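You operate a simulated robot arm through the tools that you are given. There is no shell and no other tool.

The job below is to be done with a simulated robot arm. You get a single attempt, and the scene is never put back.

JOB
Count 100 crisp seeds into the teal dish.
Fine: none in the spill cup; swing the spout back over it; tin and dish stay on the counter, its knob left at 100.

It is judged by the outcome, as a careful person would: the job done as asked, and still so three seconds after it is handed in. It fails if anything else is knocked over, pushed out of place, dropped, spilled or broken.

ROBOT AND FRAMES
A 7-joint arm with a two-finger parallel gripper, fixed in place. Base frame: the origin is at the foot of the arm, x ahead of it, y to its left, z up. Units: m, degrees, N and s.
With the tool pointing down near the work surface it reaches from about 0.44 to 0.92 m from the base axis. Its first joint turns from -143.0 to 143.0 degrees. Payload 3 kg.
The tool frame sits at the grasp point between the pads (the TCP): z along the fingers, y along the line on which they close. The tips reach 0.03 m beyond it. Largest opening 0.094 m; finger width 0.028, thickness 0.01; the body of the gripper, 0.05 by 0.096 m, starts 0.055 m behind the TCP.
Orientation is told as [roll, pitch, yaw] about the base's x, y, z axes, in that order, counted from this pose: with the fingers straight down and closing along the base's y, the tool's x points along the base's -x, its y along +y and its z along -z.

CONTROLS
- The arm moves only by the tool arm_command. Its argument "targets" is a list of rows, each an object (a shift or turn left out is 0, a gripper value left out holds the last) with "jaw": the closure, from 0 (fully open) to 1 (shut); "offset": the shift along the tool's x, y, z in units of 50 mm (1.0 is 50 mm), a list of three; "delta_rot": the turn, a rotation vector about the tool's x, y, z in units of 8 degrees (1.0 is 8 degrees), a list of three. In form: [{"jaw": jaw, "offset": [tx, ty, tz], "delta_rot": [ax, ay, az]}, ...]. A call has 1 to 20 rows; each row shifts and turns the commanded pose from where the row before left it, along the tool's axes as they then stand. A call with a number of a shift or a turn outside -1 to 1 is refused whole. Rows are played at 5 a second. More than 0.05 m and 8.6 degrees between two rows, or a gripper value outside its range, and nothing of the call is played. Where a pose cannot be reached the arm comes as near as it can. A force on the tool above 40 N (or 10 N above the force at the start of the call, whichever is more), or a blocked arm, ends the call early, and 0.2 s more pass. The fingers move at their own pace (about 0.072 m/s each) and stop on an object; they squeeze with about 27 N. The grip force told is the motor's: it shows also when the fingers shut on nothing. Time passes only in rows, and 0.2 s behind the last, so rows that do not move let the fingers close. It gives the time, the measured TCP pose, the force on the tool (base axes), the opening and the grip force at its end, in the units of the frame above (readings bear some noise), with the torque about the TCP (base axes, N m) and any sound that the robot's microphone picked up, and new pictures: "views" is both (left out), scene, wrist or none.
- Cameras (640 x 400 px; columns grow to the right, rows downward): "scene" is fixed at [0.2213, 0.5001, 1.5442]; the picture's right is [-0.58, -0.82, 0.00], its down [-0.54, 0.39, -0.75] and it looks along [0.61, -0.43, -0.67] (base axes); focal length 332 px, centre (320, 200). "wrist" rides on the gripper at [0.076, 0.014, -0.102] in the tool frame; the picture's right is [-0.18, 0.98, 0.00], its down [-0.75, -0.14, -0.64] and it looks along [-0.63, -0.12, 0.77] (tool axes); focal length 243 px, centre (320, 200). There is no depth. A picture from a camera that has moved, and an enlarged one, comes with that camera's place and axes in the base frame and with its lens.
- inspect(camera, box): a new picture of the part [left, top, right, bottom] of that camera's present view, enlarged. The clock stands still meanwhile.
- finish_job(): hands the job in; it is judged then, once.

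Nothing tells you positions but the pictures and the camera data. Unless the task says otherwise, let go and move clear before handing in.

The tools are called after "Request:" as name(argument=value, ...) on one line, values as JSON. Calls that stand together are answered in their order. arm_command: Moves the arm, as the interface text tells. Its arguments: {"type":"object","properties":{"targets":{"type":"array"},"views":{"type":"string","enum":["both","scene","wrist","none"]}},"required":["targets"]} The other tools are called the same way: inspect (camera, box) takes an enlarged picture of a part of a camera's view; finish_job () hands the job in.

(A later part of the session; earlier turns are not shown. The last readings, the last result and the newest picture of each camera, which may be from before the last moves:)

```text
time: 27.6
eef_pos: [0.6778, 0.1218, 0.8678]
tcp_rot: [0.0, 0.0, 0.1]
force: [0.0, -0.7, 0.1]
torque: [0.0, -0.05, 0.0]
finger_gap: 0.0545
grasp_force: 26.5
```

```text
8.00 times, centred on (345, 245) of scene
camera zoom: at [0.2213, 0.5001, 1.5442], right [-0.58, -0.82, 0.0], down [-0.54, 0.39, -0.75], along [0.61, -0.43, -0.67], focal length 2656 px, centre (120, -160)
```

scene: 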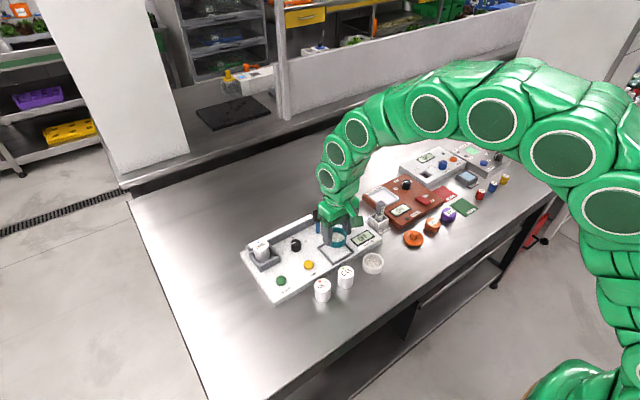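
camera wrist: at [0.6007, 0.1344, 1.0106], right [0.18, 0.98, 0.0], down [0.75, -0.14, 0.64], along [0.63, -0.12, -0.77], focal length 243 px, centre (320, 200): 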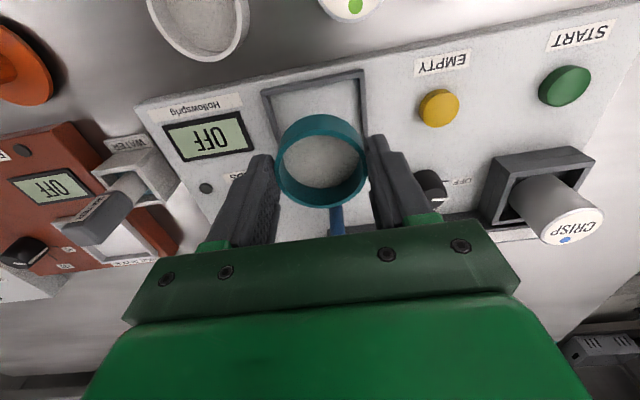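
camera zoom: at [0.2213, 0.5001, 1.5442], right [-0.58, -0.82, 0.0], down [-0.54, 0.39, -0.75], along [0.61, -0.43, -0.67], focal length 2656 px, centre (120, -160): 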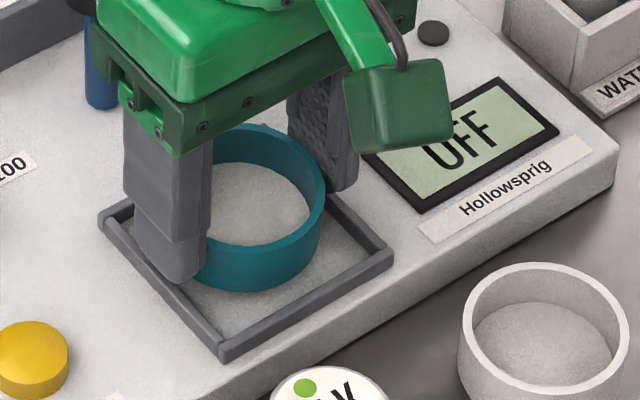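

Request:
arm_command(targets=[{"offset": [0, 0, 0.04]}, {}], views="none")

Request:
arm_command(targets=[{"offset": [0, 0, 0.04]}, {}], views="none")

Request:
inspect(camera="scene", box=[310, 220, 380, 270])

Request:
inspect(camera="wrist", box=[260, 80, 400, 220])

```text
time: 28.2
eef_pos: [0.6783, 0.1213, 0.8659]
tcp_rot: [0.0, 0.1, 0.0]
force: [0.0, -0.3, -0.3]
torque: [-0.01, -0.02, -0.02]
finger_gap: 0.0546
grasp_force: 26.4
```

```text
time: 28.8
eef_pos: [0.6798, 0.1217, 0.8641]
tcp_rot: [0.0, 0.0, 0.0]
force: [0.4, -0.1, 0.7]
torque: [0.0, -0.02, -0.01]
finger_gap: 0.0545
grasp_force: 27.4
```

```text
8.00 times, centred on (345, 245) of scene
camera zoom: at [0.2213, 0.5001, 1.5442], right [-0.58, -0.82, 0.0], down [-0.54, 0.39, -0.75], along [0.61, -0.43, -0.67], focal length 2656 px, centre (120, -160)
```

zoom: 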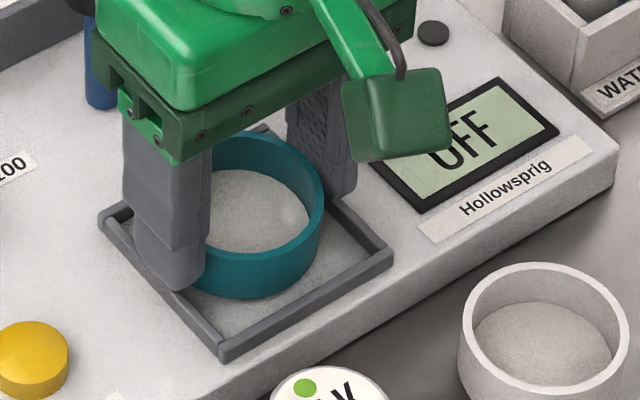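

```text
2.86 times, centred on (330, 150) of wrist
camera zoom: at [0.6028, 0.1354, 0.9681], right [0.18, 0.98, 0.0], down [0.75, -0.14, 0.64], along [0.63, -0.12, -0.77], focal length 693 px, centre (291, 343)
```

zoom: 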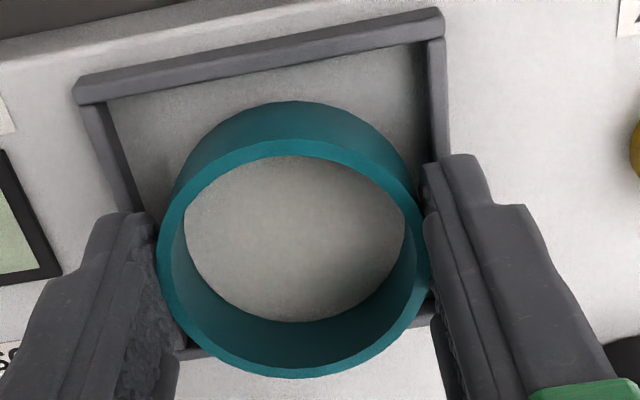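

No contact now at this height, so the earlier contact was the rear bar. I'll continue down in small steps.

Request:
arm_command(targets=[{"offset": [0, 0, 0.03]}, {}], views="none")

Request:
arm_command(targets=[{"offset": [0, 0, 0.03]}, {}], views="none")

Request:
inspect(camera="scene", box=[310, 220, 380, 270])

```text
time: 29.4
eef_pos: [0.6774, 0.1199, 0.8652]
tcp_rot: [0.0, 0.0, 0.1]
force: [0.3, -0.7, 0.9]
torque: [-0.04, 0.01, 0.01]
finger_gap: 0.055
grasp_force: 27.3
```

```text
time: 30.0
eef_pos: [0.678, 0.1198, 0.862]
tcp_rot: [0.0, 0.1, 0.1]
force: [-2.6, -0.5, 7.8]
torque: [-0.02, 0.22, 0.03]
finger_gap: 0.0545
grasp_force: 26.6
```

```text
8.00 times, centred on (345, 245) of scene
camera zoom: at [0.2213, 0.5001, 1.5442], right [-0.58, -0.82, 0.0], down [-0.54, 0.39, -0.75], along [0.61, -0.43, -0.67], focal length 2656 px, centre (120, -160)
```

zoom: 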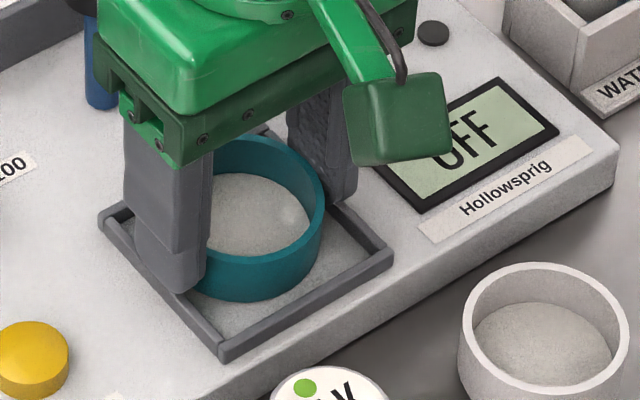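

Request:
arm_command(targets=[{"offset": [0, 0, 0.03]}, {}], views="none")

Request:
inspect(camera="wrist", box=[260, 80, 400, 220])

```text
time: 30.6
eef_pos: [0.6773, 0.1204, 0.8597]
tcp_rot: [0.1, -0.1, 0.1]
force: [4.5, 1.0, 14.9]
torque: [0.05, 0.17, -0.03]
finger_gap: 0.0543
grasp_force: 27.2
```

```text
2.86 times, centred on (330, 150) of wrist
camera zoom: at [0.603, 0.1346, 0.964], right [0.18, 0.98, 0.0], down [0.75, -0.14, 0.64], along [0.63, -0.12, -0.77], focal length 693 px, centre (291, 343)
```

zoom: 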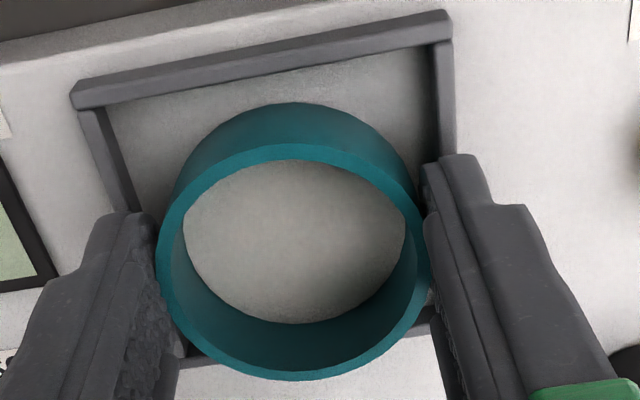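

The dish is on the floor inside the frame. I'll release and rise straight up.

Request:
arm_command(targets=[{"jaw": 0.3}, {}, {"offset": [0, 0, -0.3]}, {"offset": [0, 0, -0.8]}, {"offset": [0, 0, -0.9]}, {"offset": [0, 0, -0.9]}, {}, {}])

Request:
inspect(camera="wrist", box=[200, 40, 440, 190])

Request:
inspect(camera="scene", box=[290, 200, 390, 275])

```text
time: 32.4
eef_pos: [0.6795, 0.1234, 1.0062]
tcp_rot: [0.0, 0.0, 0.1]
force: [-0.6, 0.5, -1.0]
torque: [0.01, 0.01, 0.02]
finger_gap: 0.0659
grasp_force: 0.0
camera wrist: at [0.6037, 0.1371, 1.1098], right [0.18, 0.98, 0.0], down [0.75, -0.14, 0.64], along [0.63, -0.12, -0.77], focal length 243 px, centre (320, 200)
```

scene: 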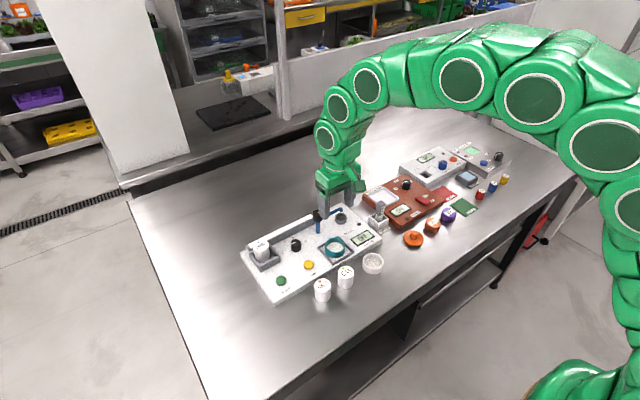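
wrist: 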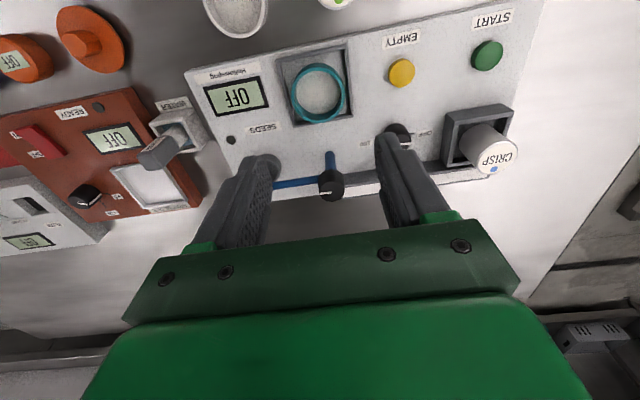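

```text
2.67 times, centred on (320, 115) of wrist
camera zoom: at [0.6037, 0.1371, 1.1098], right [0.18, 0.98, 0.0], down [0.75, -0.14, 0.64], along [0.63, -0.12, -0.77], focal length 647 px, centre (320, 427)
```

zoom: 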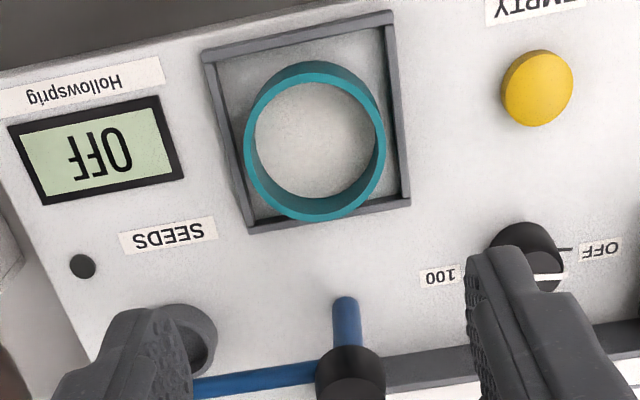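

```text
5.33 times, centred on (340, 238) of scene
camera zoom: at [0.2213, 0.5001, 1.5442], right [-0.58, -0.82, 0.0], down [-0.54, 0.39, -0.75], along [0.61, -0.43, -0.67], focal length 1771 px, centre (213, 0)
```

zoom: 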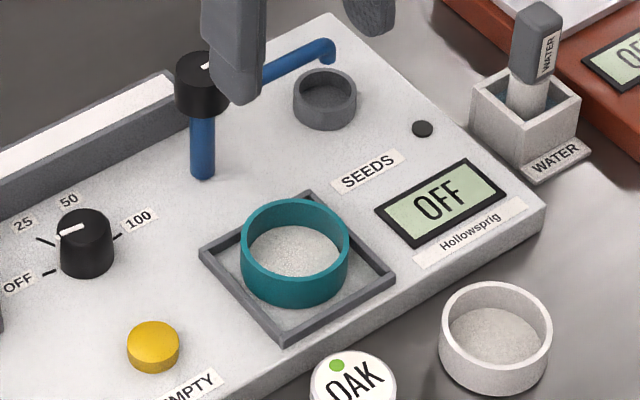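

The dish sits inside the frame. Next is the spout: a black knob on the blue post near (0.762, 0.1215). I'll pre-rotate the gripper 90° counter-clockwise above it so its closing line is along x, clear of the spout arm.

Request:
arm_command(targets=[{"jaw": 0.4, "offset": [-0.8, 0, 0]}, {"offset": [-0.84, 0, 0]}, {"delta_rot": [0, 0, -1]}, {"delta_rot": [0, 0, -1]}, {"delta_rot": [0, 0, -1]}, {"delta_rot": [0, 0, -1]}, {"delta_rot": [0, 0, -1]}, {"delta_rot": [0, 0, -1]}, {"delta_rot": [0, 0, -1]}, {"delta_rot": [0, 0, -1]}, {"delta_rot": [0, 0, -1]}, {"delta_rot": [0, 0, -1]}, {"delta_rot": [0, 0, -1]}, {"delta_rot": [0, 0, -0.25]}, {}, {}])

Request:
inspect(camera="wrist", box=[220, 60, 420, 185])

Request:
inspect(camera="scene", box=[280, 170, 380, 245])

```text
time: 35.8
eef_pos: [0.7604, 0.1208, 1.0048]
tcp_rot: [0.1, 0.1, 90.1]
force: [-0.2, -0.5, 0.7]
torque: [-0.02, 0.01, -0.06]
finger_gap: 0.0565
grasp_force: 0.0
camera wrist: at [0.7463, 0.0442, 1.1085], right [-0.98, 0.18, 0.0], down [0.14, 0.75, 0.64], along [0.12, 0.63, -0.77], focal length 243 px, centre (320, 200)
```

scene: 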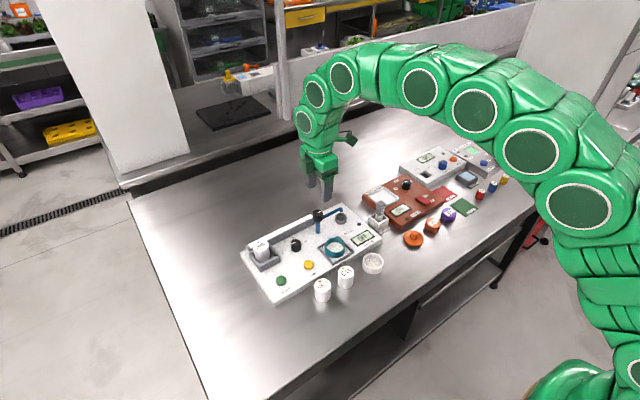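
wrist: 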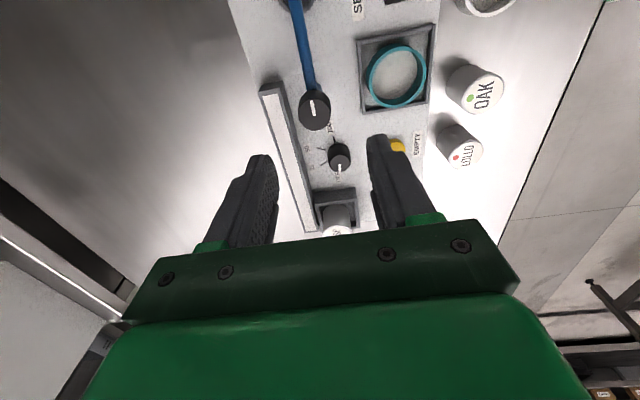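

```text
3.20 times, centred on (320, 122) of wrist
camera zoom: at [0.7463, 0.0442, 1.1085], right [-0.98, 0.18, 0.0], down [0.14, 0.75, 0.64], along [0.12, 0.63, -0.77], focal length 776 px, centre (320, 448)
```

zoom: 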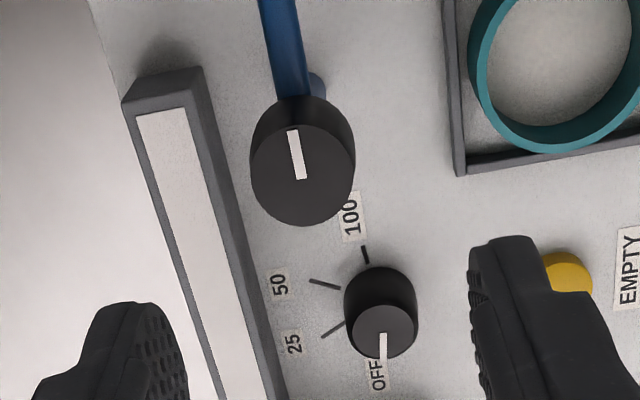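

```text
5.33 times, centred on (330, 208) of scene
camera zoom: at [0.2213, 0.5001, 1.5442], right [-0.58, -0.82, 0.0], down [-0.54, 0.39, -0.75], along [0.61, -0.43, -0.67], focal length 1771 px, centre (267, 160)
```

zoom: 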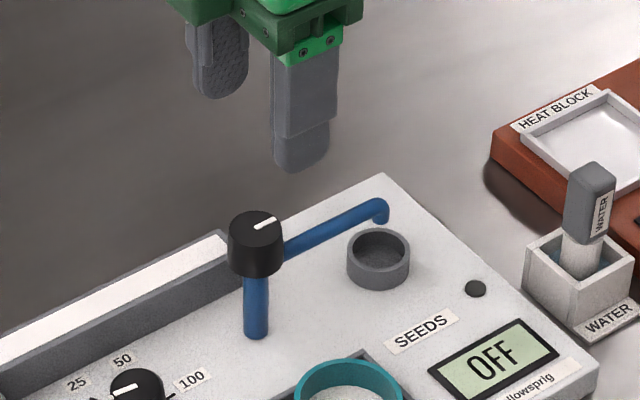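

The dial scale is clear now: OFF at +y, 100 at -y. I put the spout knob's top at z ≈ 0.896, centred near (0.764, 0.122), so I'll descend and grip it.

Request:
arm_command(targets=[{"offset": [-0.03, -0.07, 0.5]}, {"offset": [0, 0, 0.6]}, {"offset": [0, 0, 0.6]}, {"offset": [0, 0, 0.22]}, {}, {"jaw": 1}, {}, {}])

Request:
inspect(camera="scene", box=[280, 170, 380, 245])

Request:
inspect(camera="wrist", box=[220, 80, 420, 205])

```text
time: 37.6
eef_pos: [0.7657, 0.1228, 0.909]
tcp_rot: [-0.2, -0.1, 90.0]
force: [29.6, 2.0, -9.0]
torque: [0.07, -0.9, 0.08]
finger_gap: 0.0291
grasp_force: 45.0
camera wrist: at [0.7508, 0.0461, 1.0121], right [-0.98, 0.18, 0.0], down [0.14, 0.75, 0.64], along [0.12, 0.63, -0.77], focal length 243 px, centre (320, 200)
```

scene: 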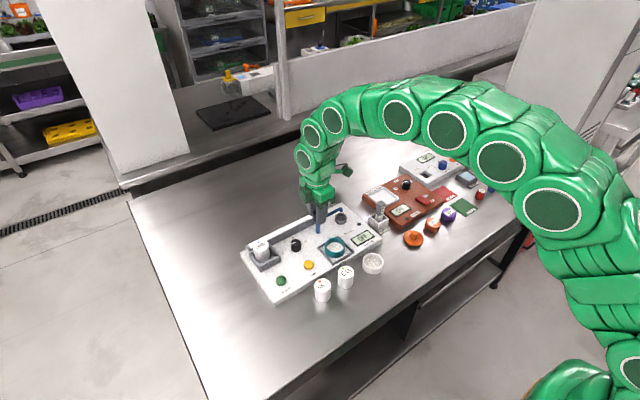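
wrist: 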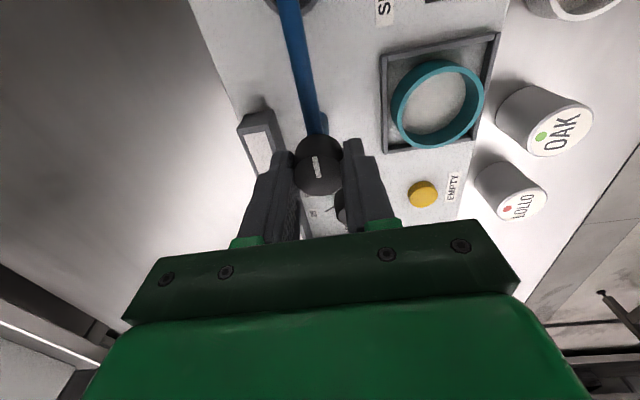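

```text
5.33 times, centred on (330, 208) of scene
camera zoom: at [0.2213, 0.5001, 1.5442], right [-0.58, -0.82, 0.0], down [-0.54, 0.39, -0.75], along [0.61, -0.43, -0.67], focal length 1771 px, centre (267, 160)
```

zoom: 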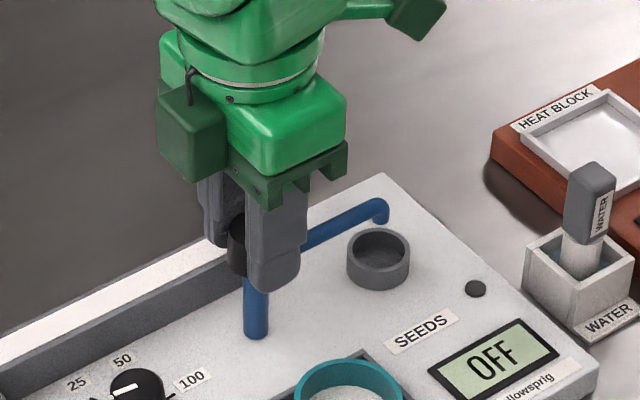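

```text
3.20 times, centred on (320, 142) of wrist
camera zoom: at [0.7508, 0.0461, 1.0121], right [-0.98, 0.18, 0.0], down [0.14, 0.75, 0.64], along [0.12, 0.63, -0.77], focal length 776 px, centre (320, 384)
```

zoom: 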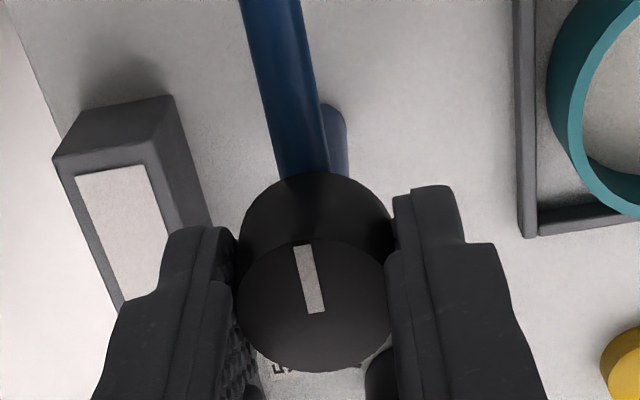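

I've got the knob but there's a +x side load of about 30 N, so the knob centre is slightly further along +x. I'll nudge that way.

Request:
arm_command(targets=[{"offset": [0, -0.03, 0]}, {}], views="none")

```text
time: 38.2
eef_pos: [0.7654, 0.1236, 0.9089]
tcp_rot: [0.1, 0.0, 90.2]
force: [11.3, 0.3, -7.5]
torque: [0.4, -0.37, 0.01]
finger_gap: 0.0289
grasp_force: 45.1
```

Request:
arm_command(targets=[{"offset": [0, -0.02, 0]}, {}, {"delta_rot": [0, 0, 0.6]}, {"delta_rot": [0, 0, 0.6]}, {"delta_rot": [0, 0, 0.6]}, {}])

Request:
inspect(camera="scene", box=[280, 170, 380, 245])

```text
time: 39.6
eef_pos: [0.7651, 0.1218, 0.9087]
tcp_rot: [0.2, -0.1, 75.5]
force: [-31.2, 1.5, -2.6]
torque: [0.03, 0.99, -0.06]
finger_gap: 0.0288
grasp_force: 45.1
camera wrist: at [0.7336, 0.052, 1.0123], right [-0.91, 0.42, 0.0], down [0.33, 0.69, 0.64], along [0.27, 0.58, -0.77], focal length 243 px, centre (320, 200)
```

scene: 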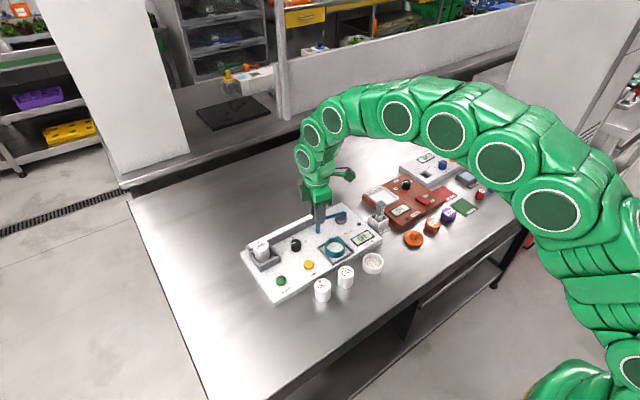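
wrist: 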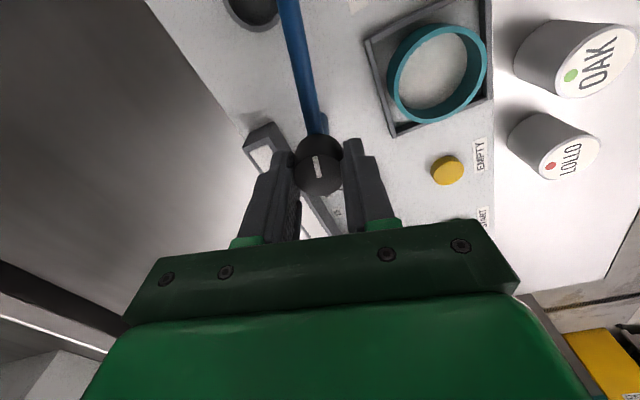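

```text
5.33 times, centred on (330, 208) of scene
camera zoom: at [0.2213, 0.5001, 1.5442], right [-0.58, -0.82, 0.0], down [-0.54, 0.39, -0.75], along [0.61, -0.43, -0.67], focal length 1771 px, centre (267, 160)
```

zoom: 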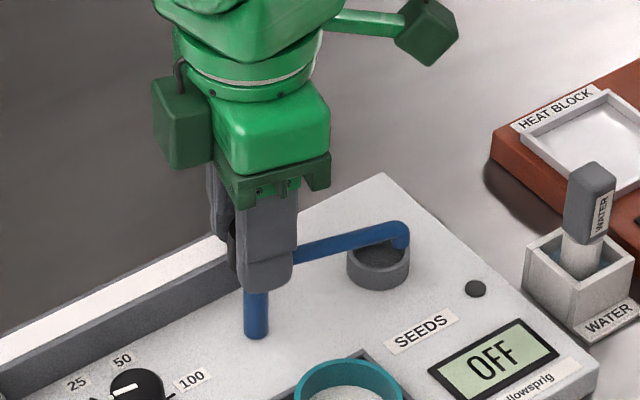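

The spout turns with the knob. The side load flipped sign, so I'll back off about 2 mm and continue turning in chunks.

Request:
arm_command(targets=[{"offset": [0, 0.036, 0]}, {}], views="none")

```text
time: 40.2
eef_pos: [0.7663, 0.1224, 0.9091]
tcp_rot: [-0.2, 0.1, 75.6]
force: [2.0, -0.7, -18.7]
torque: [-0.33, -0.17, -0.01]
finger_gap: 0.0291
grasp_force: 44.6
```

Request:
arm_command(targets=[{"delta_rot": [0, 0, 0.8]}, {"delta_rot": [0, 0, 0.8]}, {"delta_rot": [0, 0, 0.8]}, {}], views="none")

```text
time: 41.3
eef_pos: [0.767, 0.1222, 0.9087]
tcp_rot: [-0.1, -0.1, 56.3]
force: [16.9, 1.6, -13.5]
torque: [-0.06, -0.56, 0.03]
finger_gap: 0.0289
grasp_force: 45.0
stopped in row 4: the force on the tool passed its limit at 41 N (the readings are from after the stop); the commanded pose is now the measured one
```

The side load crossed the 40 N limit, so I'll correct the centring and continue in smaller turns.

Request:
arm_command(targets=[{"offset": [-0.011, -0.017, 0]}, {}], views="none")

Request:
arm_command(targets=[{"delta_rot": [0, 0, 0.6]}, {"delta_rot": [0, 0, 0.6]}, {}], views="scene")

Request:
inspect(camera="scene", box=[280, 170, 380, 245])

```text
time: 41.9
eef_pos: [0.7663, 0.1238, 0.9086]
tcp_rot: [-0.2, 0.1, 56.3]
force: [0.5, 5.1, -14.6]
torque: [0.59, -0.15, -0.01]
finger_gap: 0.029
grasp_force: 44.8
```

```text
time: 42.7
eef_pos: [0.7662, 0.1222, 0.9096]
tcp_rot: [0.0, 0.1, 46.7]
force: [-5.5, 3.5, -22.7]
torque: [-0.35, 0.43, 0.0]
finger_gap: 0.0291
grasp_force: 44.7
```

scene: 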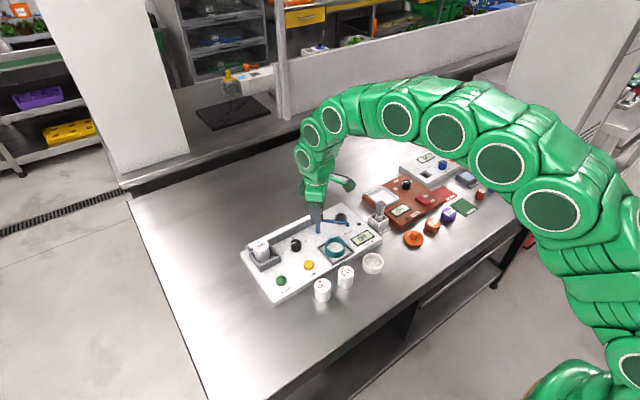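

```text
5.33 times, centred on (330, 208) of scene
camera zoom: at [0.2213, 0.5001, 1.5442], right [-0.58, -0.82, 0.0], down [-0.54, 0.39, -0.75], along [0.61, -0.43, -0.67], focal length 1771 px, centre (267, 160)
```

zoom: 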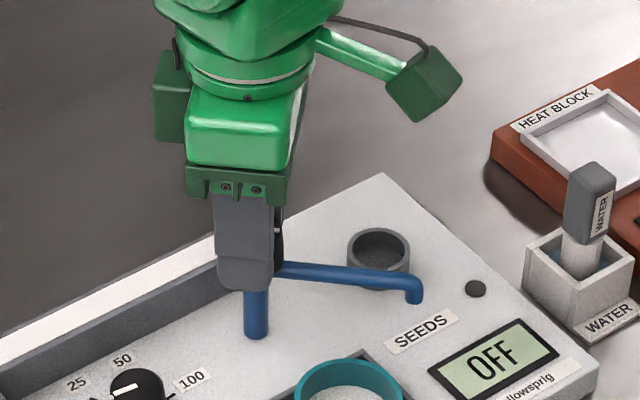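

Request:
arm_command(targets=[{"offset": [0, 0, 0.02]}, {"delta_rot": [0, 0, 0.6]}, {"delta_rot": [0, 0, 0.6]}, {}], views="none")

```text
time: 43.7
eef_pos: [0.7669, 0.1214, 0.9093]
tcp_rot: [0.0, -0.2, 37.0]
force: [-18.4, -3.3, -4.8]
torque: [-0.07, 0.65, -0.02]
finger_gap: 0.0289
grasp_force: 44.9
```

Request:
arm_command(targets=[{"offset": [0.02, 0.015, 0]}, {"delta_rot": [0, 0, 0.6]}, {"delta_rot": [0, 0, 0.6]}, {}], views="none")

```text
time: 44.7
eef_pos: [0.7656, 0.1218, 0.91]
tcp_rot: [0.0, -0.3, 27.4]
force: [25.5, -10.7, -9.1]
torque: [0.07, -1.25, 0.05]
finger_gap: 0.0286
grasp_force: 44.8
```

Request:
arm_command(targets=[{"offset": [-0.022, -0.02, 0]}, {}], views="none")

Request:
arm_command(targets=[{"delta_rot": [0, 0, 0.6]}, {"delta_rot": [0, 0, 0.6]}, {}], views="scene")

Request:
inspect(camera="scene", box=[280, 170, 380, 265])

```text
time: 45.3
eef_pos: [0.7659, 0.1212, 0.9085]
tcp_rot: [-0.1, -0.1, 27.5]
force: [14.2, -19.9, -1.4]
torque: [-0.69, -0.16, 0.04]
finger_gap: 0.0289
grasp_force: 44.9
```

```text
time: 46.1
eef_pos: [0.7661, 0.1204, 0.9087]
tcp_rot: [-0.1, -0.1, 17.9]
force: [15.4, -26.7, 10.8]
torque: [-1.11, 0.05, 0.05]
finger_gap: 0.0288
grasp_force: 45.5
```

scene: 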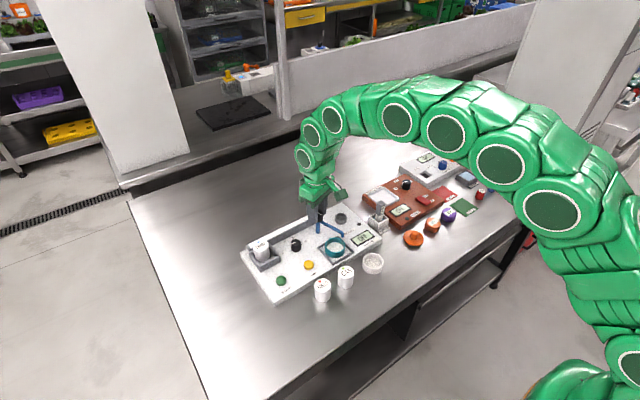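

```text
4.21 times, centred on (330, 218) of scene
camera zoom: at [0.2213, 0.5001, 1.5442], right [-0.58, -0.82, 0.0], down [-0.54, 0.39, -0.75], along [0.61, -0.43, -0.67], focal length 1398 px, centre (278, 126)
```

zoom: 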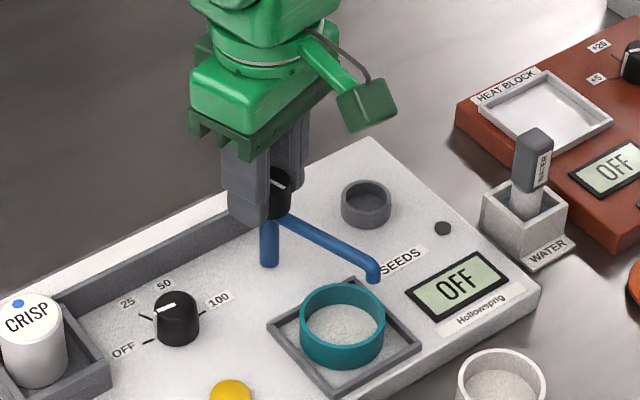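

Request:
arm_command(targets=[{"offset": [-0.006, -0.036, 0]}, {}], views="none")

Request:
arm_command(targets=[{"delta_rot": [0, 0, 0.6]}, {"delta_rot": [0, 0, 0.6]}, {}], views="none")

```text
time: 46.7
eef_pos: [0.7677, 0.1206, 0.9085]
tcp_rot: [0.0, 0.0, 18.0]
force: [-6.1, -9.7, 26.3]
torque: [-0.48, 1.08, 0.03]
finger_gap: 0.029
grasp_force: 44.8
```

```text
time: 47.4
eef_pos: [0.7668, 0.1208, 0.9094]
tcp_rot: [-0.1, -0.1, 8.3]
force: [-3.4, -2.1, 4.8]
torque: [-0.24, 0.34, -0.01]
finger_gap: 0.0285
grasp_force: 45.6
stopped in row 3: the force on the tool passed its limit at 41 N (the readings are from after the stop); the commanded pose is now the measured one
```

Request:
arm_command(targets=[{"delta_rot": [0, 0, 0.5]}, {"delta_rot": [0, 0, 0.5]}, {}])

Request:
inspect(camera="scene", box=[280, 170, 380, 265])

Request:
inspect(camera="wrist", box=[220, 40, 420, 205])

```text
time: 48.2
eef_pos: [0.7668, 0.1216, 0.9099]
tcp_rot: [0.0, 0.0, 0.4]
force: [-13.6, -8.3, 6.2]
torque: [-0.21, 0.63, 0.01]
finger_gap: 0.0289
grasp_force: 44.9
camera wrist: at [0.6913, 0.134, 1.0125], right [0.18, 0.98, 0.0], down [0.75, -0.14, 0.64], along [0.63, -0.12, -0.77], focal length 243 px, centre (320, 200)
```

scene: 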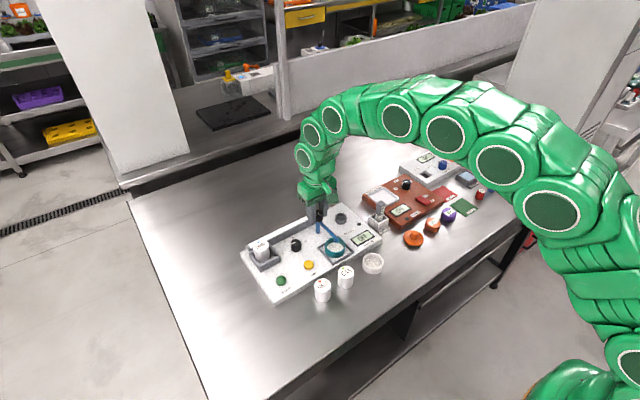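
wrist: 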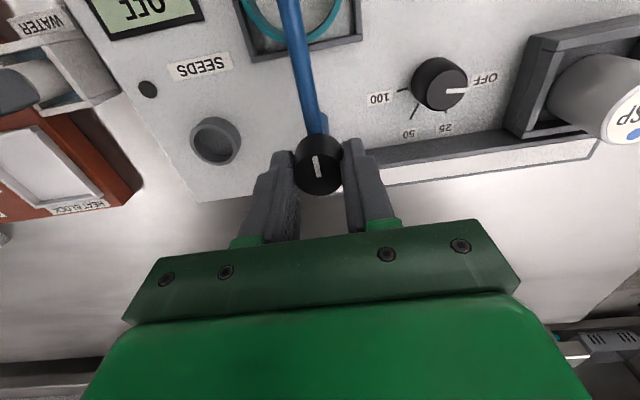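

```text
4.21 times, centred on (330, 218) of scene
camera zoom: at [0.2213, 0.5001, 1.5442], right [-0.58, -0.82, 0.0], down [-0.54, 0.39, -0.75], along [0.61, -0.43, -0.67], focal length 1398 px, centre (278, 126)
```

zoom: 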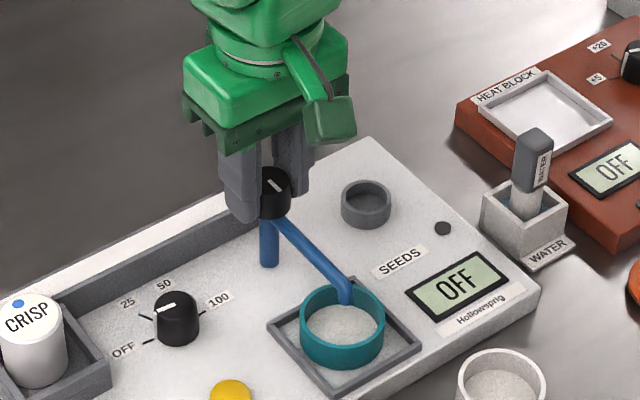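

```text
2.42 times, centred on (320, 122) of wrist
camera zoom: at [0.6913, 0.134, 1.0125], right [0.18, 0.98, 0.0], down [0.75, -0.14, 0.64], along [0.63, -0.12, -0.77], focal length 588 px, centre (320, 388)
```

zoom: 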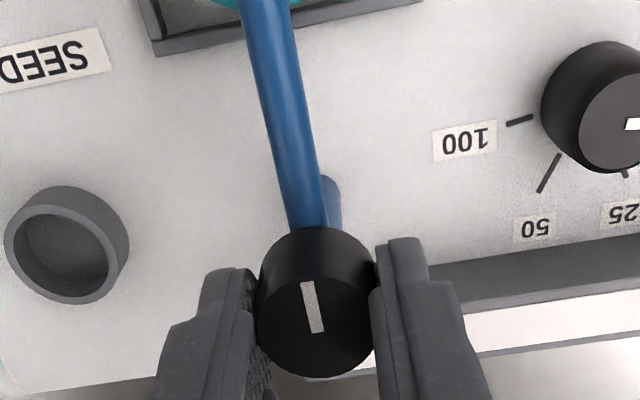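

The spout now points along -x, with its tip over the teal dish. I'll release and rise straight up.

Request:
arm_command(targets=[{"jaw": 0.4}, {}, {"offset": [0, 0, -0.4]}, {"offset": [0, 0, -0.8]}, {"offset": [0, 0, -0.8]}, {}, {}])

Request:
inspect(camera="scene", box=[240, 190, 380, 285])

Request:
inspect(camera="wrist", box=[240, 60, 440, 205])

```text
time: 49.8
eef_pos: [0.769, 0.1209, 1.0112]
tcp_rot: [0.0, -0.1, 0.3]
force: [-0.6, -0.2, -0.7]
torque: [0.01, 0.04, -0.01]
finger_gap: 0.0564
grasp_force: 0.1
camera wrist: at [0.6919, 0.1341, 1.1127], right [0.18, 0.98, 0.0], down [0.75, -0.14, 0.64], along [0.63, -0.11, -0.77], focal length 243 px, centre (320, 200)
```

scene: 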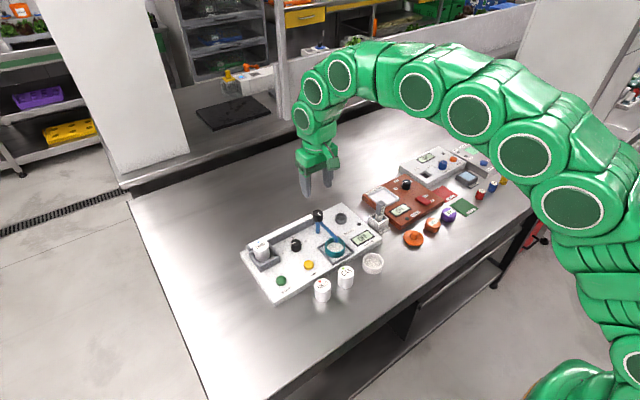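
wrist: 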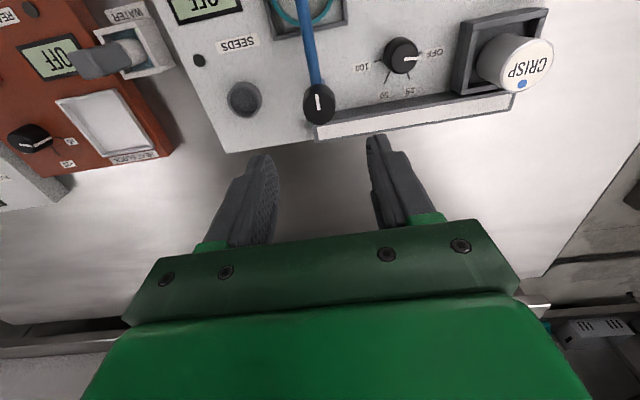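

```text
4.21 times, centred on (310, 238) of scene
camera zoom: at [0.2213, 0.5001, 1.5442], right [-0.58, -0.82, 0.0], down [-0.54, 0.39, -0.75], along [0.61, -0.43, -0.67], focal length 1398 px, centre (362, 42)
```

zoom: 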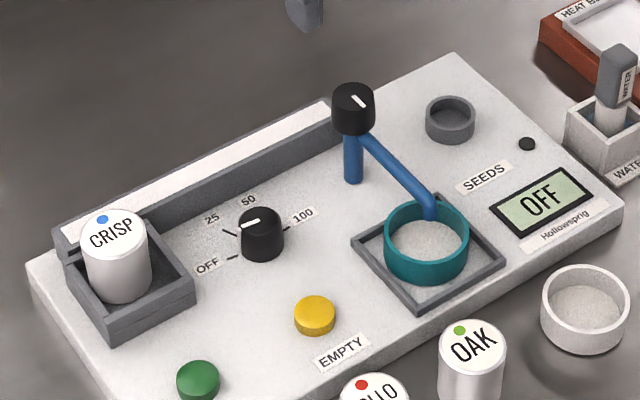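

```text
2.76 times, centred on (340, 132) of wrist
camera zoom: at [0.6919, 0.1341, 1.1127], right [0.18, 0.98, 0.0], down [0.75, -0.14, 0.64], along [0.63, -0.11, -0.77], focal length 669 px, centre (265, 386)
```

zoom: 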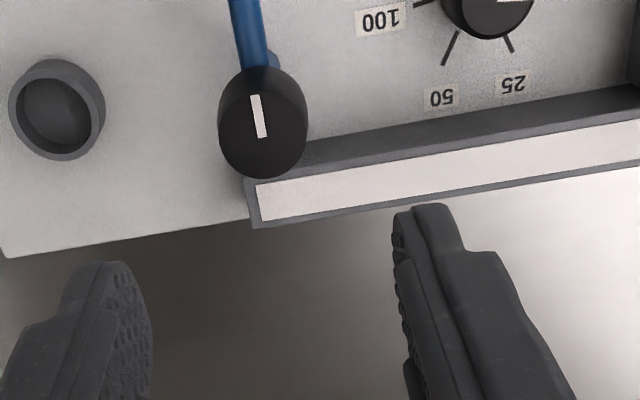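

The spout tip triangulates to about (0.683, 0.1215), inside the dish. Next I'll move above the dial and pre-rotate to +90° for a clockwise turn.

Request:
arm_command(targets=[{"offset": [0.23, 0.86, 0]}, {"offset": [0.23, 0.86, 0]}, {"jaw": 0.5, "delta_rot": [0, 0, -1]}, {"delta_rot": [0, 0, -1]}, {"delta_rot": [0, 0, -1]}, {"delta_rot": [0, 0, -1]}, {"delta_rot": [0, 0, -1]}, {"delta_rot": [0, 0, -1]}, {"delta_rot": [0, 0, -1]}, {"delta_rot": [0, 0, -1]}, {"delta_rot": [0, 0, -1]}, {"delta_rot": [0, 0, -1]}, {"delta_rot": [0, 0, -1]}, {"delta_rot": [0, 0, -0.25]}, {}, {}], views="wrist")

Request:
inspect(camera="wrist", box=[240, 60, 400, 185])

Request:
inspect(camera="scene", box=[270, 220, 330, 265])

Request:
arm_command(targets=[{}], views="none")

Request:
arm_command(targets=[{}], views="none")

```text
time: 53.2
eef_pos: [0.745, 0.2073, 1.0081]
tcp_rot: [-0.1, -0.1, 90.4]
force: [0.1, -0.4, -0.5]
torque: [0.0, 0.03, -0.03]
finger_gap: 0.0471
grasp_force: 0.0
camera wrist: at [0.7305, 0.1304, 1.1122], right [-0.98, 0.18, 0.0], down [0.13, 0.76, 0.64], along [0.12, 0.63, -0.77], focal length 243 px, centre (320, 200)
```

wrist: 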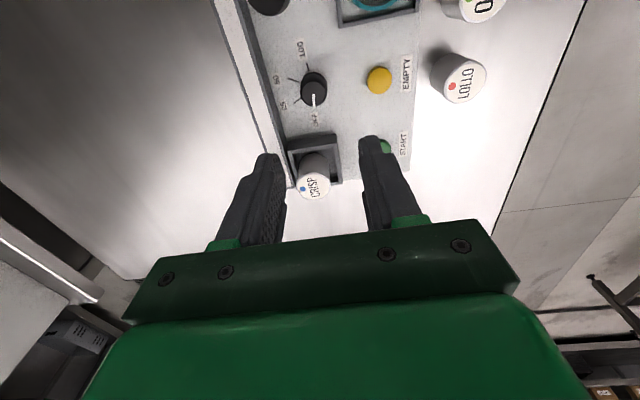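

```text
3.20 times, centred on (320, 122) of wrist
camera zoom: at [0.7305, 0.1304, 1.1122], right [-0.98, 0.18, 0.0], down [0.13, 0.76, 0.64], along [0.12, 0.63, -0.77], focal length 776 px, centre (320, 448)
```

zoom: 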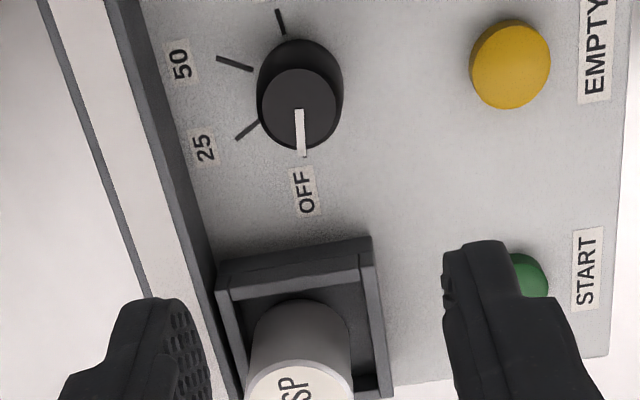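

```text
8.89 times, centred on (300, 242) of scene
camera zoom: at [0.2213, 0.5001, 1.5442], right [-0.58, -0.82, 0.0], down [-0.54, 0.39, -0.75], along [0.61, -0.43, -0.67], focal length 2951 px, centre (498, -178)
```

zoom: 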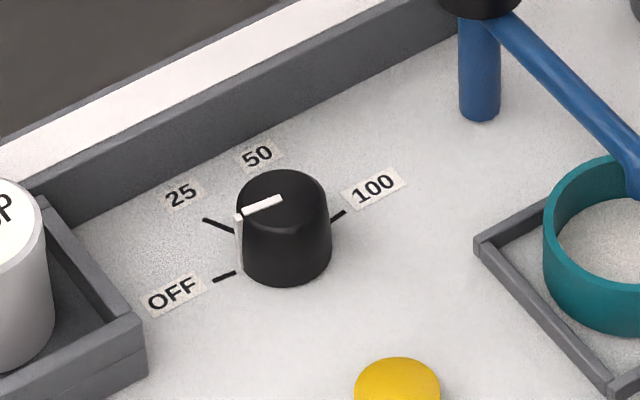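

```text
time: 53.6
eef_pos: [0.7433, 0.2066, 1.0084]
tcp_rot: [-0.1, 0.0, 90.3]
force: [-0.6, 0.0, -0.9]
torque: [0.0, -0.06, 0.02]
finger_gap: 0.0471
grasp_force: 0.0
```

```text
time: 54.0
eef_pos: [0.7432, 0.2067, 1.0083]
tcp_rot: [-0.2, 0.0, 90.4]
force: [0.6, 0.2, 0.4]
torque: [0.01, 0.01, -0.02]
finger_gap: 0.0468
grasp_force: 0.0
```

From this view the dial centre looks like (0.750, 0.2055), with its top near z 0.847. I'll shift and descend partway to check.

Request:
arm_command(targets=[{"offset": [0.03, -0.12, 0.4]}, {"offset": [0, 0, 0.8]}, {"offset": [0, 0, 0.9]}, {}, {}], views="wrist")

Request:
inspect(camera="wrist", box=[240, 80, 400, 205])

Request:
inspect(camera="scene", box=[260, 200, 340, 265])

```text
time: 55.2
eef_pos: [0.7483, 0.204, 0.9024]
tcp_rot: [-0.1, 0.0, 90.4]
force: [0.7, 0.6, 0.3]
torque: [0.01, -0.02, -0.01]
finger_gap: 0.0471
grasp_force: 0.1
camera wrist: at [0.7347, 0.1293, 1.0056], right [-0.98, 0.18, 0.0], down [0.14, 0.76, 0.64], along [0.11, 0.63, -0.77], focal length 243 px, centre (320, 200)
```

wrist: 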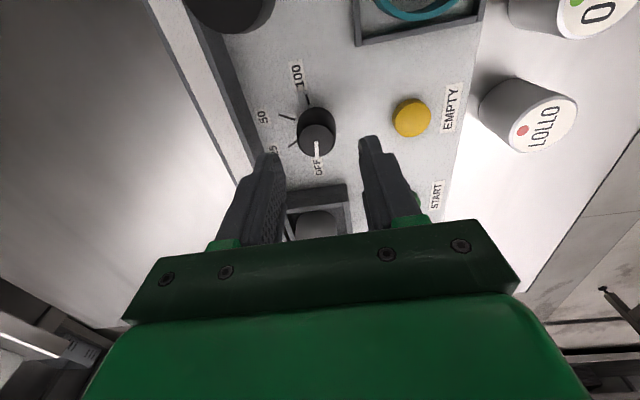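

```text
3.20 times, centred on (320, 142) of wrist
camera zoom: at [0.7347, 0.1293, 1.0056], right [-0.98, 0.18, 0.0], down [0.14, 0.76, 0.64], along [0.11, 0.63, -0.77], focal length 776 px, centre (320, 384)
```

zoom: 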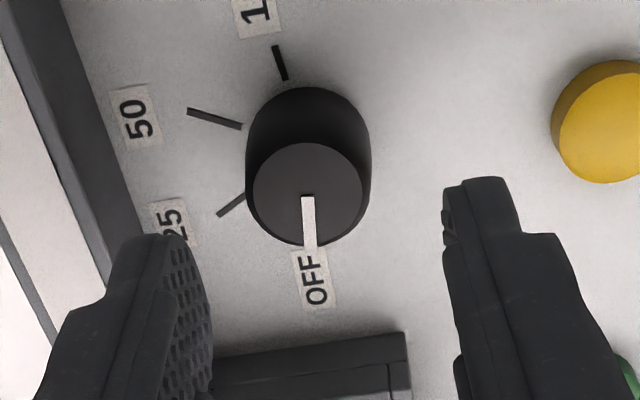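

```text
6.15 times, centred on (300, 232) of scene
camera zoom: at [0.2213, 0.5001, 1.5442], right [-0.58, -0.82, 0.0], down [-0.54, 0.39, -0.75], along [0.61, -0.43, -0.67], focal length 2043 px, centre (443, 0)
```

zoom: 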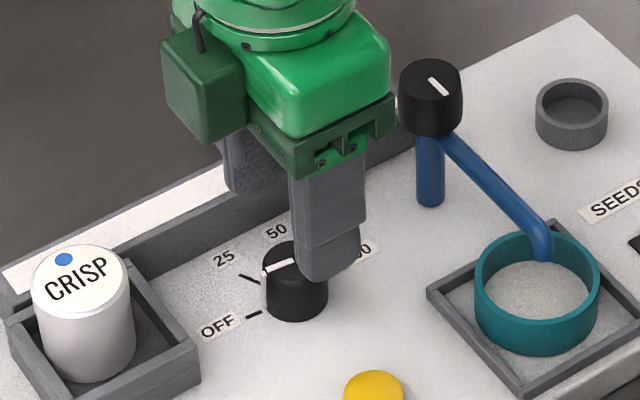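

The dial centre refines to (0.7514, 0.2035). I'll correct, descend and grip.

Request:
arm_command(targets=[{"offset": [0.02, -0.048, 0.2]}, {"offset": [0, 0, 0.4]}, {"offset": [0, 0, 0.24]}, {}, {"jaw": 0.65}, {"jaw": 1}, {}, {}])

Request:
inspect(camera="wrist", box=[240, 80, 400, 205])

```text
time: 57.0
eef_pos: [0.7514, 0.2058, 0.8606]
tcp_rot: [0.0, 0.1, 90.4]
force: [-27.6, 0.6, 8.2]
torque: [-0.02, 0.88, 0.08]
finger_gap: 0.0282
grasp_force: 44.8
camera wrist: at [0.7377, 0.129, 0.9648], right [-0.98, 0.18, 0.0], down [0.14, 0.76, 0.64], along [0.11, 0.63, -0.77], focal length 243 px, centre (320, 200)
```

scene: 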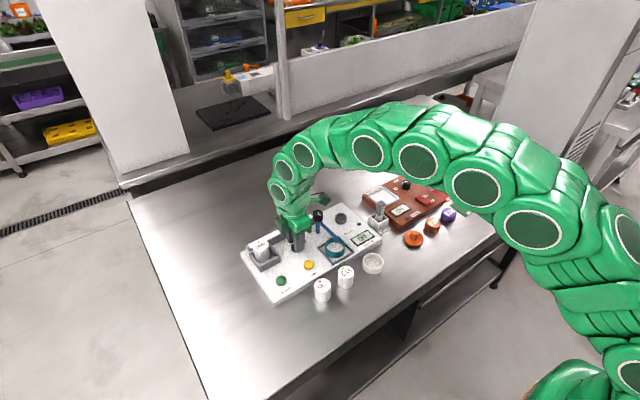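
wrist: 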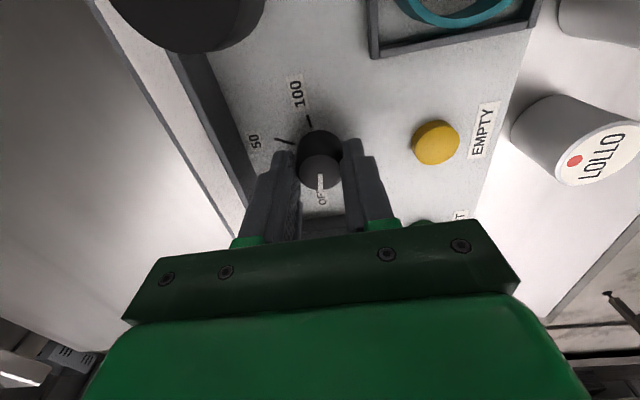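

```text
3.20 times, centred on (320, 142) of wrist
camera zoom: at [0.7377, 0.129, 0.9648], right [-0.98, 0.18, 0.0], down [0.14, 0.76, 0.64], along [0.11, 0.63, -0.77], focal length 776 px, centre (320, 384)
```

zoom: 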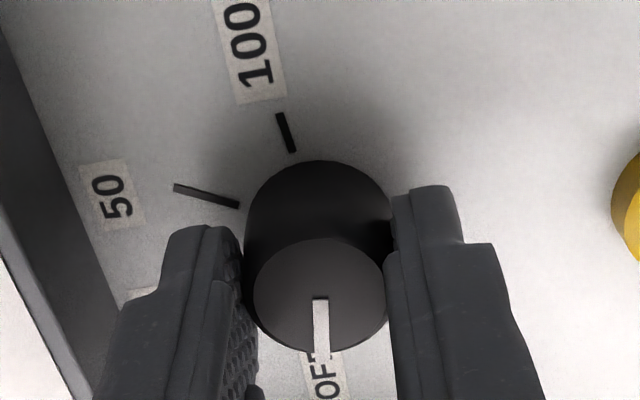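

The grip has it, with a -x side load. I'll relieve that and begin turning clockwise in chunks.

Request:
arm_command(targets=[{"offset": [0, 0.034, 0]}, {}], views="none")

Request:
arm_command(targets=[{"delta_rot": [0, 0, 0.6]}, {"delta_rot": [0, 0, 0.6]}, {}], views="none")

```text
time: 57.6
eef_pos: [0.7504, 0.2056, 0.8611]
tcp_rot: [-0.2, 0.0, 90.5]
force: [-1.0, 10.8, -4.6]
torque: [0.25, -0.04, 0.0]
finger_gap: 0.0287
grasp_force: 45.3
```

```text
time: 58.4
eef_pos: [0.7509, 0.2062, 0.8614]
tcp_rot: [-0.1, 0.0, 80.9]
force: [3.9, 22.7, -3.5]
torque: [0.12, 0.0, 0.06]
finger_gap: 0.0283
grasp_force: 45.4
```

Request:
arm_command(targets=[{"offset": [-0.03, 0, 0]}, {"delta_rot": [0, 0, 0.6]}, {"delta_rot": [0, 0, 0.6]}, {}], views="wrist")

Request:
inspect(camera="wrist", box=[240, 80, 400, 205])

```text
time: 59.4
eef_pos: [0.7511, 0.2043, 0.8619]
tcp_rot: [-0.1, 0.0, 71.1]
force: [-0.1, 1.2, 11.1]
torque: [-0.69, 0.14, -0.02]
finger_gap: 0.0282
grasp_force: 44.8
camera wrist: at [0.7129, 0.1377, 0.9648], right [-0.87, 0.49, 0.0], down [0.38, 0.67, 0.64], along [0.32, 0.56, -0.77], focal length 243 px, centre (320, 200)
```

wrist: 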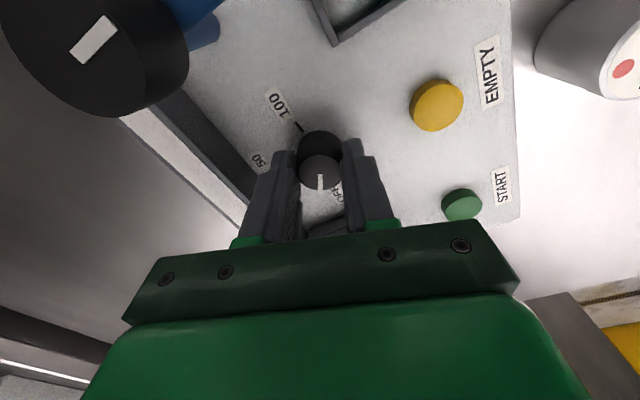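

```text
3.20 times, centred on (320, 142) of wrist
camera zoom: at [0.7129, 0.1377, 0.9648], right [-0.87, 0.49, 0.0], down [0.38, 0.67, 0.64], along [0.32, 0.56, -0.77], focal length 776 px, centre (320, 384)
```

zoom: 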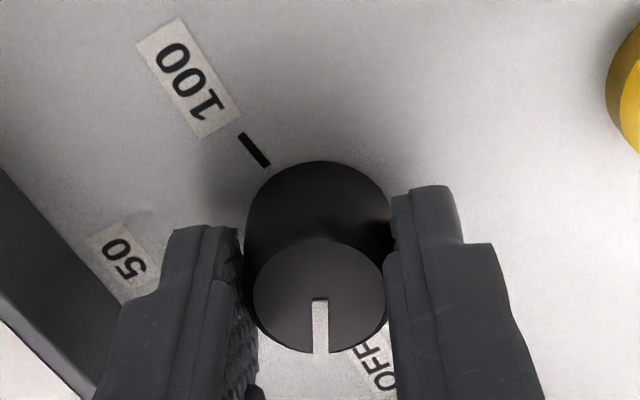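

The dial turns with the gripper. Continuing.

Request:
arm_command(targets=[{"delta_rot": [0, 0, 0.6]}, {"delta_rot": [0, 0, 0.6]}, {}], views="none")

```text
time: 60.2
eef_pos: [0.7514, 0.206, 0.8619]
tcp_rot: [0.0, 0.0, 61.4]
force: [6.2, -4.7, 7.6]
torque: [-0.01, -0.32, 0.0]
finger_gap: 0.0285
grasp_force: 45.1
```

Request:
arm_command(targets=[{"delta_rot": [0, 0, 0.6]}, {"delta_rot": [0, 0, 0.6]}, {}], views="none")

```text
time: 61.0
eef_pos: [0.7506, 0.2059, 0.8617]
tcp_rot: [0.0, -0.1, 51.9]
force: [6.1, -4.8, 13.0]
torque: [-0.42, -0.06, 0.02]
finger_gap: 0.0284
grasp_force: 45.0
```

Request:
arm_command(targets=[{"delta_rot": [0, 0, 0.6]}, {"delta_rot": [0, 0, 0.6]}, {}], views="none")

```text
time: 61.8
eef_pos: [0.7501, 0.205, 0.8617]
tcp_rot: [-0.1, -0.1, 42.3]
force: [2.2, -7.8, 6.6]
torque: [-0.3, -0.09, -0.02]
finger_gap: 0.0283
grasp_force: 45.0
```

Request:
arm_command(targets=[{"delta_rot": [0, 0, 0.6]}, {"delta_rot": [0, 0, 0.6]}, {"delta_rot": [0, 0, 0.6]}, {}], views="none")

```text
time: 62.8
eef_pos: [0.752, 0.2058, 0.8621]
tcp_rot: [0.0, -0.1, 27.9]
force: [5.8, -11.6, 7.8]
torque: [-0.55, 0.07, 0.01]
finger_gap: 0.0283
grasp_force: 44.8
```

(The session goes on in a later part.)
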